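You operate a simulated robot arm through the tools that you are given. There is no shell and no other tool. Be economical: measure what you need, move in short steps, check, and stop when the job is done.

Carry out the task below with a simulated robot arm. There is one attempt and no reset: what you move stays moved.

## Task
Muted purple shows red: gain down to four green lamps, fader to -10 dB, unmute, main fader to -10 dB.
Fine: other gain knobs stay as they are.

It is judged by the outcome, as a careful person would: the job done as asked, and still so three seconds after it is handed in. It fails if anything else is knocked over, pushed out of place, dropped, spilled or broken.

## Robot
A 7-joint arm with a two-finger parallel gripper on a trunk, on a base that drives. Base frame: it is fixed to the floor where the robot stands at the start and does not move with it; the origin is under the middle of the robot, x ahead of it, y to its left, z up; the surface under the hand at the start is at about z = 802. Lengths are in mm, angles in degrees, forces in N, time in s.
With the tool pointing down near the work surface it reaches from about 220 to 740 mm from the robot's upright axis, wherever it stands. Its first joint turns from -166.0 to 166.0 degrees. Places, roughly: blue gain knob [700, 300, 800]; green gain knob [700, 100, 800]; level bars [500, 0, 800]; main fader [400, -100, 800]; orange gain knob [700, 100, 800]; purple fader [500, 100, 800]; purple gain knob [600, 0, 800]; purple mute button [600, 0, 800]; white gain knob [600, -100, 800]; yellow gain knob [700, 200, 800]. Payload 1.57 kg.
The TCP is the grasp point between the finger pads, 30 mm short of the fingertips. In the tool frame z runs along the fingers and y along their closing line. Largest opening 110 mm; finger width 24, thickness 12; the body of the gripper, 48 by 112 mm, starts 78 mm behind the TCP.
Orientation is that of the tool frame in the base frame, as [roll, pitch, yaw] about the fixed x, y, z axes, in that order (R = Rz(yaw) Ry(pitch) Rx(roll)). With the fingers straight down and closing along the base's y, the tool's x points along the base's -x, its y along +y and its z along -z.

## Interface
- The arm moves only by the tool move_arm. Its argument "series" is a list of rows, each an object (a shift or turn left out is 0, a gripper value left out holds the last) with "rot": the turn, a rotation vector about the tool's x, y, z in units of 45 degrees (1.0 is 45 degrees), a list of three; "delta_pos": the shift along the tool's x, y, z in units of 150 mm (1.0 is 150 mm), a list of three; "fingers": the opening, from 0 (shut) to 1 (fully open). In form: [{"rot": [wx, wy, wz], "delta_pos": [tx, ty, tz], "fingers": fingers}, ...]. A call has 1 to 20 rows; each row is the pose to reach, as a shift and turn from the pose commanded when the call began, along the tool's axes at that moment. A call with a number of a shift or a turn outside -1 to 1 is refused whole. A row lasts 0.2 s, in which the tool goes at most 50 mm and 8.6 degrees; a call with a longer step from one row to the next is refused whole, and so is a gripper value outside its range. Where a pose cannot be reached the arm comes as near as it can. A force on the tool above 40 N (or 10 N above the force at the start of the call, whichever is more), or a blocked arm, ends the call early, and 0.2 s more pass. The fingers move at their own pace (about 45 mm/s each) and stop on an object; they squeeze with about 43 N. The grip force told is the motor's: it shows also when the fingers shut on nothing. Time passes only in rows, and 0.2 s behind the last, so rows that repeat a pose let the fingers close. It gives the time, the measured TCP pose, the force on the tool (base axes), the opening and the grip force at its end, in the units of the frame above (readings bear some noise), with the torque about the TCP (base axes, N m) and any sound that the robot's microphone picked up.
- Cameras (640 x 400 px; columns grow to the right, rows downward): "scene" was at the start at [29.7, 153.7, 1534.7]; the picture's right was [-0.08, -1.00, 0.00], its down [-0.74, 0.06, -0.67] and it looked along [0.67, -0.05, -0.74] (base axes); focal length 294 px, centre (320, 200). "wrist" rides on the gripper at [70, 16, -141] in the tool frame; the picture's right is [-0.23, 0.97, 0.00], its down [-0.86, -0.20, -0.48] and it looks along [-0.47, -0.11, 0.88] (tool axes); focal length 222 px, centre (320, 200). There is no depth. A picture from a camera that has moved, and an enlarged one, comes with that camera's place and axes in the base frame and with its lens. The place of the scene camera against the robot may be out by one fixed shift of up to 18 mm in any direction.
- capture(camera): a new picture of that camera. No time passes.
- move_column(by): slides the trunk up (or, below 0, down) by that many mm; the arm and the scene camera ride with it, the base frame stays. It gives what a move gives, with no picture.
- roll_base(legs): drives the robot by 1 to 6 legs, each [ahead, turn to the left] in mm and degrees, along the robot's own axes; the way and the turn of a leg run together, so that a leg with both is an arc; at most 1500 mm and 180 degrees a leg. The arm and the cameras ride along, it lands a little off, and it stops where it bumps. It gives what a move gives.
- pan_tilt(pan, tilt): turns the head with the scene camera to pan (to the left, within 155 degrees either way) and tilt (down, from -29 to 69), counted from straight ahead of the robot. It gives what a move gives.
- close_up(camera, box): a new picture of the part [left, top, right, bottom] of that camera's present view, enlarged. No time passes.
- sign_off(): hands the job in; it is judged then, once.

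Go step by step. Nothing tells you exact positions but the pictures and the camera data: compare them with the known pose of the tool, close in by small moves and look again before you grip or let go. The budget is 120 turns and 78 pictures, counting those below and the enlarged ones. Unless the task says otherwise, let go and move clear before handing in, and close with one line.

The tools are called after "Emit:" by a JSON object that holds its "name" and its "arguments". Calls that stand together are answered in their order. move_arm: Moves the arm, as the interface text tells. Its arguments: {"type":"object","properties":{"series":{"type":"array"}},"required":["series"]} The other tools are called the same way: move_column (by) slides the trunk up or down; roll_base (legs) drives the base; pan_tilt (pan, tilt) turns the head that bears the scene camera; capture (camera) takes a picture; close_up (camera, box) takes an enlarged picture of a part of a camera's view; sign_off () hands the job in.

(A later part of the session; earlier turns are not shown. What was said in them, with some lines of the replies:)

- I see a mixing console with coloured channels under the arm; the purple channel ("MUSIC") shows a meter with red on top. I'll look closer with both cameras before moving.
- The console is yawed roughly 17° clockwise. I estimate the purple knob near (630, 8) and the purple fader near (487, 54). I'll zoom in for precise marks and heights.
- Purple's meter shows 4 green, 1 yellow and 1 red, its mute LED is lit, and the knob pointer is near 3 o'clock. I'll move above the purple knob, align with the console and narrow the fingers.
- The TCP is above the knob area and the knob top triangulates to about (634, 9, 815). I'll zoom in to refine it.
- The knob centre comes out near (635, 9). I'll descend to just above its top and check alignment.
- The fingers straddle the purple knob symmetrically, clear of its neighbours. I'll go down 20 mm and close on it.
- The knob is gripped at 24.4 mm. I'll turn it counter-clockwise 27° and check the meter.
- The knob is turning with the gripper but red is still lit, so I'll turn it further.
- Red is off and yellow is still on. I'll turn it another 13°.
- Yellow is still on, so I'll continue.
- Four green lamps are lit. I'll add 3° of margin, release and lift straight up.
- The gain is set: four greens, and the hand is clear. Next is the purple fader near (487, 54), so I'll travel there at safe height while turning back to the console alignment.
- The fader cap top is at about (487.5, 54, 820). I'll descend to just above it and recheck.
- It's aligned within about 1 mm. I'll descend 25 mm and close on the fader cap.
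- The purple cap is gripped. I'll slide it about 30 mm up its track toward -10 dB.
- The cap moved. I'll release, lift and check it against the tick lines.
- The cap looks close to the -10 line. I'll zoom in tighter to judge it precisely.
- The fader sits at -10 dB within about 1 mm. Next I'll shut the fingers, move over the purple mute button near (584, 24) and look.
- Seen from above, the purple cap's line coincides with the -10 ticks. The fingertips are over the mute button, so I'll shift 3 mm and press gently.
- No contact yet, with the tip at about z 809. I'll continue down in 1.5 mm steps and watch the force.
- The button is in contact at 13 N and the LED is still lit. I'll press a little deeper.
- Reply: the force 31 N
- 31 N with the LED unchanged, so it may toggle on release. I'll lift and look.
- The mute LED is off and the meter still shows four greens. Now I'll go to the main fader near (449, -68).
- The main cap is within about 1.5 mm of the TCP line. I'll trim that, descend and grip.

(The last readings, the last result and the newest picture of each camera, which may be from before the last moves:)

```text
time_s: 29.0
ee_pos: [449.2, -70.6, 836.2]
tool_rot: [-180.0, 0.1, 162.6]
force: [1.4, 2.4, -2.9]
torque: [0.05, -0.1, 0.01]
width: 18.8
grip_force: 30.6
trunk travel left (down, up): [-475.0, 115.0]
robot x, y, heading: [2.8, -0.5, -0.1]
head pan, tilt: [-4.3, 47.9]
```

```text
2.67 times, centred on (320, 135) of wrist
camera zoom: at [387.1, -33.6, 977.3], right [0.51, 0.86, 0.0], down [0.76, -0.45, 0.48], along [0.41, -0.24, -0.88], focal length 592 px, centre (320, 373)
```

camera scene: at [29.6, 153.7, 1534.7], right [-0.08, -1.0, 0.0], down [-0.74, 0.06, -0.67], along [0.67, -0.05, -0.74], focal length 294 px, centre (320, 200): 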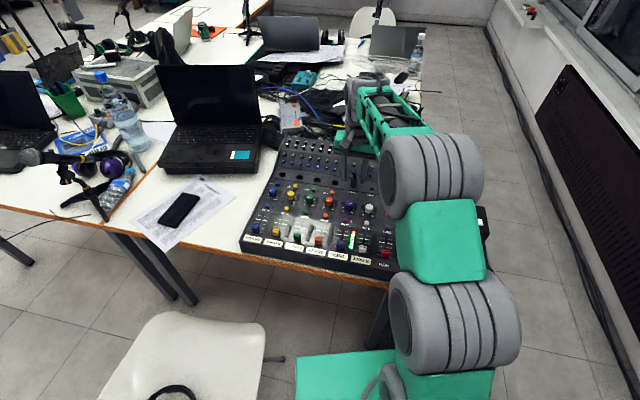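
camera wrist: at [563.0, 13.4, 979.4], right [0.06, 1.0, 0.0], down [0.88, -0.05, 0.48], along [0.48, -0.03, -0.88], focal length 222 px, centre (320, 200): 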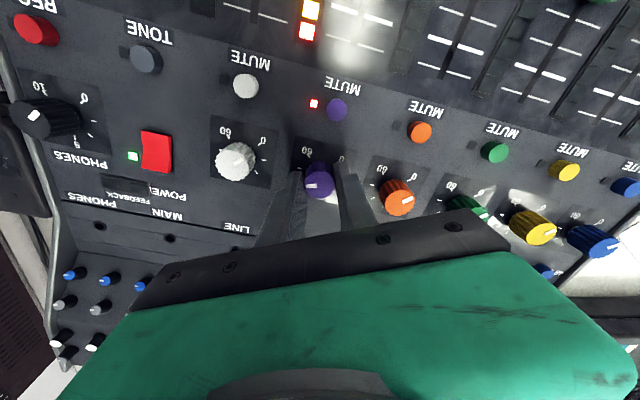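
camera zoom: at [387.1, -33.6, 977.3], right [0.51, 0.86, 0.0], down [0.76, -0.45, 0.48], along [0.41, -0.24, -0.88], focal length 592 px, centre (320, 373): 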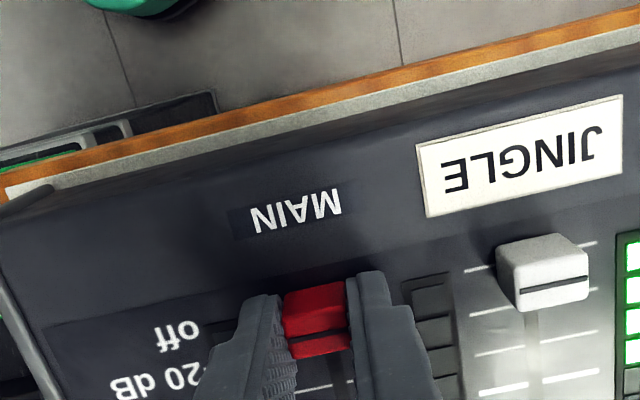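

The red main cap is gripped. I'll slide it 30 mm like the purple one, then release and lift.

Emit:
{"name": "move_arm", "arguments": {"series": [{"delta_pos": [-0.04, 0, 0]}, {"delta_pos": [-0.08, 0, 0]}, {"delta_pos": [-0.12, 0, 0]}, {"delta_pos": [-0.16, 0, 0]}, {"delta_pos": [-0.198, 0, 0]}, {"delta_pos": [-0.198, 0, 0]}, {"delta_pos": [-0.198, 0, 0]}]}}

Emit:
{"name": "move_arm", "arguments": {"series": [{"fingers": 0.33}, {"fingers": 0.33}, {"fingers": 0.33}, {"delta_pos": [0, 0, -0.15]}, {"delta_pos": [0, 0, -0.4]}, {"delta_pos": [-0.2, 0, -0.6]}, {"delta_pos": [-0.45, 0, -0.6]}, {"delta_pos": [-0.45, 0, -0.6]}]}}

Emit:
{"name": "close_up", "arguments": {"camera": "wrist", "box": [200, 0, 440, 150]}}

Emit:
{"name": "close_up", "arguments": {"camera": "scene", "box": [320, 180, 430, 280]}}

```text
time_s: 30.6
ee_pos: [476.9, -77.5, 836.6]
tool_rot: [180.0, -0.2, 162.6]
force: [0.3, 6.0, -13.5]
torque: [0.14, 0.01, 0.04]
width: 19.0
grip_force: 33.1
trunk travel left (down, up): [-475.0, 115.0]
robot x, y, heading: [-1.1, 1.2, -0.1]
head pan, tilt: [-4.3, 47.9]
```

```text
time_s: 32.4
ee_pos: [540.4, -101.0, 926.8]
tool_rot: [180.0, 0.0, 162.6]
force: [0.0, 0.0, 0.2]
torque: [0.04, 0.02, 0.0]
width: 36.0
grip_force: 0.0
trunk travel left (down, up): [-475.0, 115.0]
robot x, y, heading: [-2.1, 1.1, -0.3]
head pan, tilt: [-4.3, 47.9]
```

```text
2.67 times, centred on (320, 75) of wrist
camera zoom: at [479.3, -63.9, 1067.2], right [0.51, 0.86, 0.0], down [0.76, -0.45, 0.48], along [0.41, -0.24, -0.88], focal length 592 px, centre (320, 533)
```

zoom: 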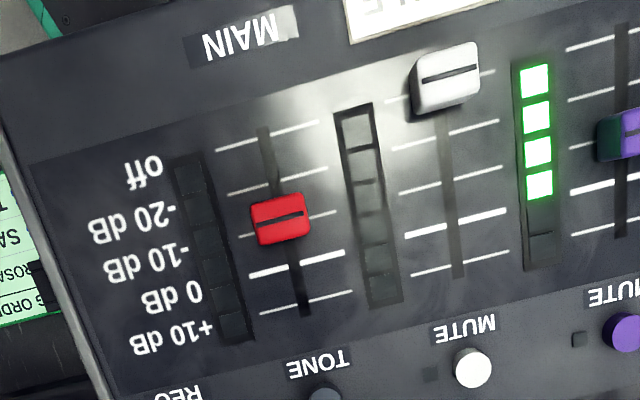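

```text
4.00 times, centred on (375, 230) of scene
camera zoom: at [30.1, 153.5, 1534.7], right [-0.08, -1.0, 0.0], down [-0.74, 0.06, -0.67], along [0.67, -0.05, -0.74], focal length 1176 px, centre (100, 80)
```

zoom: 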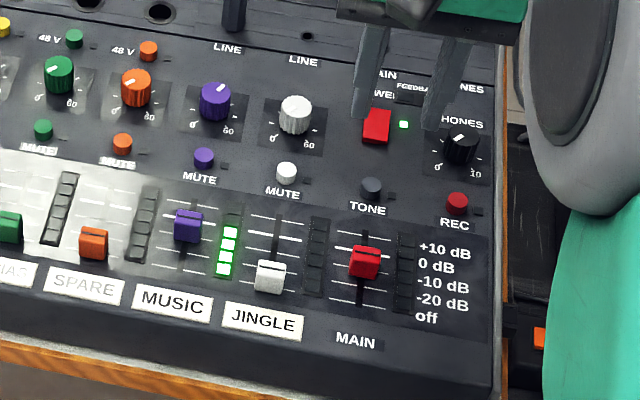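

Everything is as intended, but main looks about 2 mm short of the -10 line in this near-vertical view. I'll zoom to measure.

Emit:
{"name": "close_up", "arguments": {"camera": "wrist", "box": [270, 40, 340, 125]}}

Emit:
{"name": "close_up", "arguments": {"camera": "scene", "box": [360, 228, 402, 262]}}

```text
4.71 times, centred on (305, 82) of wrist
camera zoom: at [479.3, -63.9, 1067.2], right [0.51, 0.86, 0.0], down [0.76, -0.45, 0.48], along [0.41, -0.24, -0.88], focal length 1045 px, centre (391, 753)
```

zoom: 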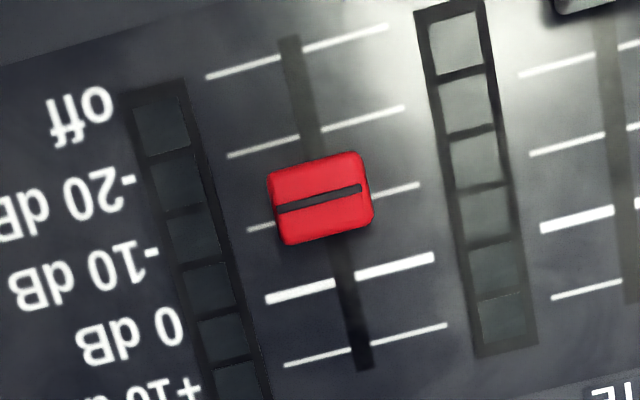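

```text
11.76 times, centred on (381, 245) of scene
camera zoom: at [30.1, 153.5, 1534.7], right [-0.08, -1.0, 0.0], down [-0.74, 0.06, -0.67], along [0.67, -0.05, -0.74], focal length 3460 px, centre (-398, -329)
```

zoom: 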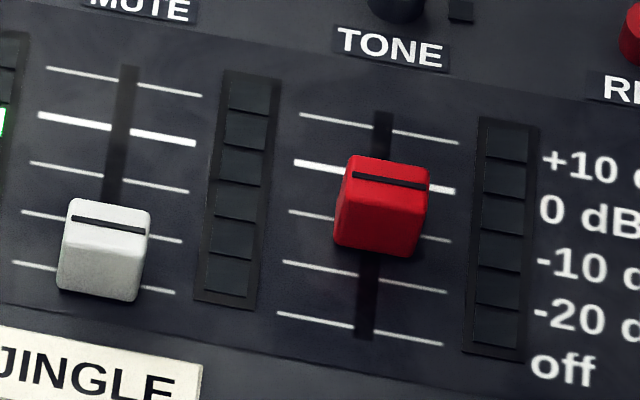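

Main is about 2.5 mm low (about -11.7 dB). I'll regrip and nudge it up.

Emit:
{"name": "move_arm", "arguments": {"series": [{"delta_pos": [0.22, 0, 0]}, {"delta_pos": [0.45, 0, 0.1]}, {"delta_pos": [0.45, 0, 0.3]}, {"delta_pos": [0.45, 0, 0.45]}, {"delta_pos": [0.45, 0, 0.53]}, {"delta_pos": [0.45, 0, 0.6]}, {"delta_pos": [0.45, 0, 0.6]}, {"delta_pos": [0.45, 0, 0.6], "fingers": 0.08}, {"delta_pos": [0.45, 0, 0.6]}, {"delta_pos": [0.45, 0, 0.6]}]}}

Emit:
{"name": "move_arm", "arguments": {"series": [{"delta_pos": [-0.01, 0, 0]}, {"delta_pos": [-0.02, 0, 0]}, {"delta_pos": [-0.02, 0, 0]}, {"delta_pos": [-0.02, 0, 0]}]}}

Emit:
{"name": "move_arm", "arguments": {"series": [{"fingers": 0.33}, {"fingers": 0.33}, {"fingers": 0.33}, {"delta_pos": [0, 0, -0.15]}, {"delta_pos": [0, 0, -0.4]}, {"delta_pos": [-0.2, 0, -0.6]}, {"delta_pos": [-0.45, 0, -0.6]}, {"delta_pos": [-0.45, 0, -0.6]}]}}

Emit:
{"name": "close_up", "arguments": {"camera": "wrist", "box": [270, 40, 340, 125]}}

Emit:
{"name": "close_up", "arguments": {"camera": "scene", "box": [360, 228, 402, 262]}}

```text
time_s: 34.6
ee_pos: [476.6, -77.3, 838.5]
tool_rot: [-179.9, 0.0, 162.6]
force: [1.3, 4.6, -1.7]
torque: [0.09, -0.09, 0.0]
width: 19.2
grip_force: 30.4
trunk travel left (down, up): [-475.0, 115.0]
robot x, y, heading: [-0.4, 4.4, 0.0]
head pan, tilt: [-4.3, 47.9]
```

```text
time_s: 35.6
ee_pos: [478.4, -79.3, 837.3]
tool_rot: [179.9, 0.1, 162.5]
force: [-0.5, 1.1, -0.1]
torque: [0.13, 0.22, 0.04]
width: 18.7
grip_force: 32.8
trunk travel left (down, up): [-475.0, 115.0]
robot x, y, heading: [-4.7, -1.6, 0.1]
head pan, tilt: [-4.3, 47.9]
```

```text
time_s: 37.4
ee_pos: [542.5, -100.0, 927.0]
tool_rot: [179.9, -0.1, 162.6]
force: [0.4, -0.7, 0.5]
torque: [-0.01, -0.02, -0.03]
width: 36.2
grip_force: 0.0
trunk travel left (down, up): [-475.0, 115.0]
robot x, y, heading: [-1.5, 2.7, 0.2]
head pan, tilt: [-4.3, 47.9]
```

```text
4.71 times, centred on (305, 82) of wrist
camera zoom: at [480.4, -64.2, 1068.2], right [0.51, 0.86, 0.0], down [0.76, -0.45, 0.48], along [0.41, -0.24, -0.88], focal length 1045 px, centre (391, 753)
```

zoom: 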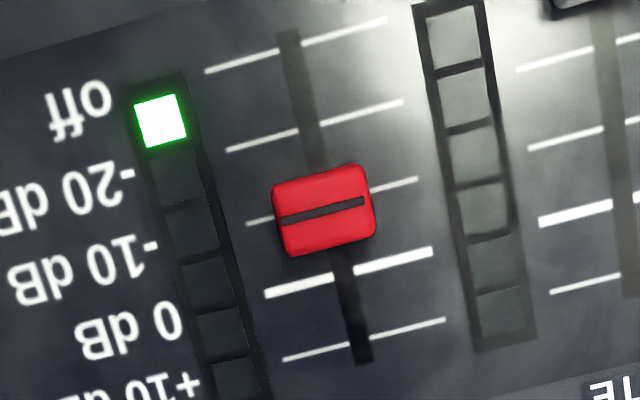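

```text
11.76 times, centred on (381, 245) of scene
camera zoom: at [30.1, 153.5, 1534.7], right [-0.08, -1.0, 0.0], down [-0.74, 0.06, -0.67], along [0.67, -0.05, -0.74], focal length 3460 px, centre (-398, -329)
```

zoom: 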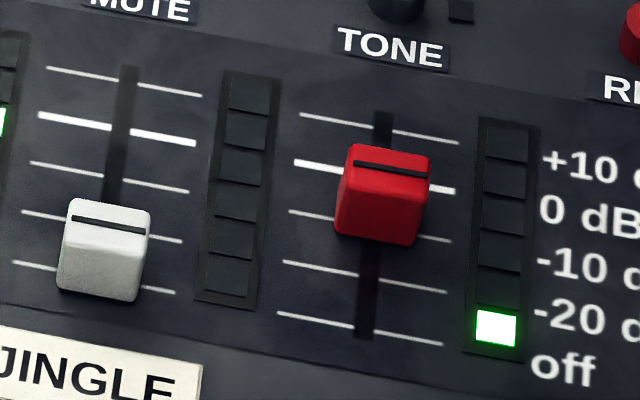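

The main line now sits on -10 within about 1 mm, and the main meter lit. I'll take one final overall check.

Emit:
{"name": "close_up", "arguments": {"camera": "scene", "box": [230, 150, 430, 285]}}

Emit:
{"name": "close_up", "arguments": {"camera": "wrist", "box": [200, 0, 520, 200]}}

```text
2.96 times, centred on (330, 218) of scene
camera zoom: at [30.1, 153.5, 1534.7], right [-0.08, -1.0, 0.0], down [-0.74, 0.06, -0.67], along [0.67, -0.05, -0.74], focal length 871 px, centre (290, 148)
```

zoom: 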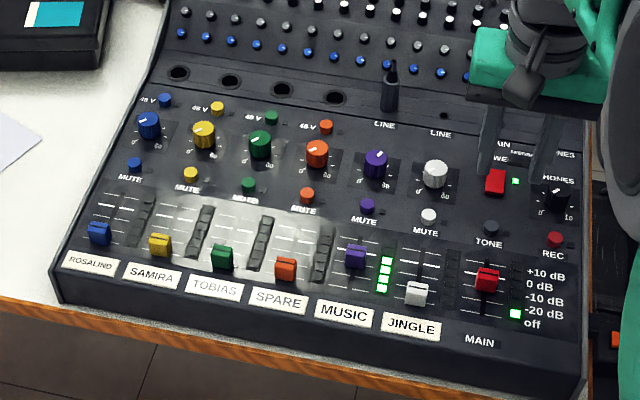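

```text
2.00 times, centred on (360, 100) of wrist
camera zoom: at [480.4, -64.2, 1068.2], right [0.51, 0.86, 0.0], down [0.76, -0.45, 0.48], along [0.41, -0.24, -0.88], focal length 444 px, centre (240, 400)
```

zoom: 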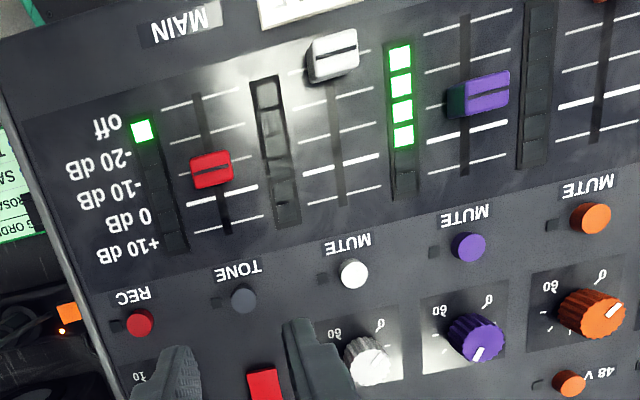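

The purple meter shows four greens, its fader is at -10 dB and its mute is off. Main is at -10 dB, nothing else moved, and the hand is clear, so I'll hand in.

Emit:
{"name": "sign_off", "arguments": {}}

```text
The job is handed in.
```

The purple channel's gain is down to four green lamps, its fader is at -10 dB and it's unmuted. The main fader is also at -10 dB, both faders within about 1 mm of the line, and the other gain knobs are untouched.
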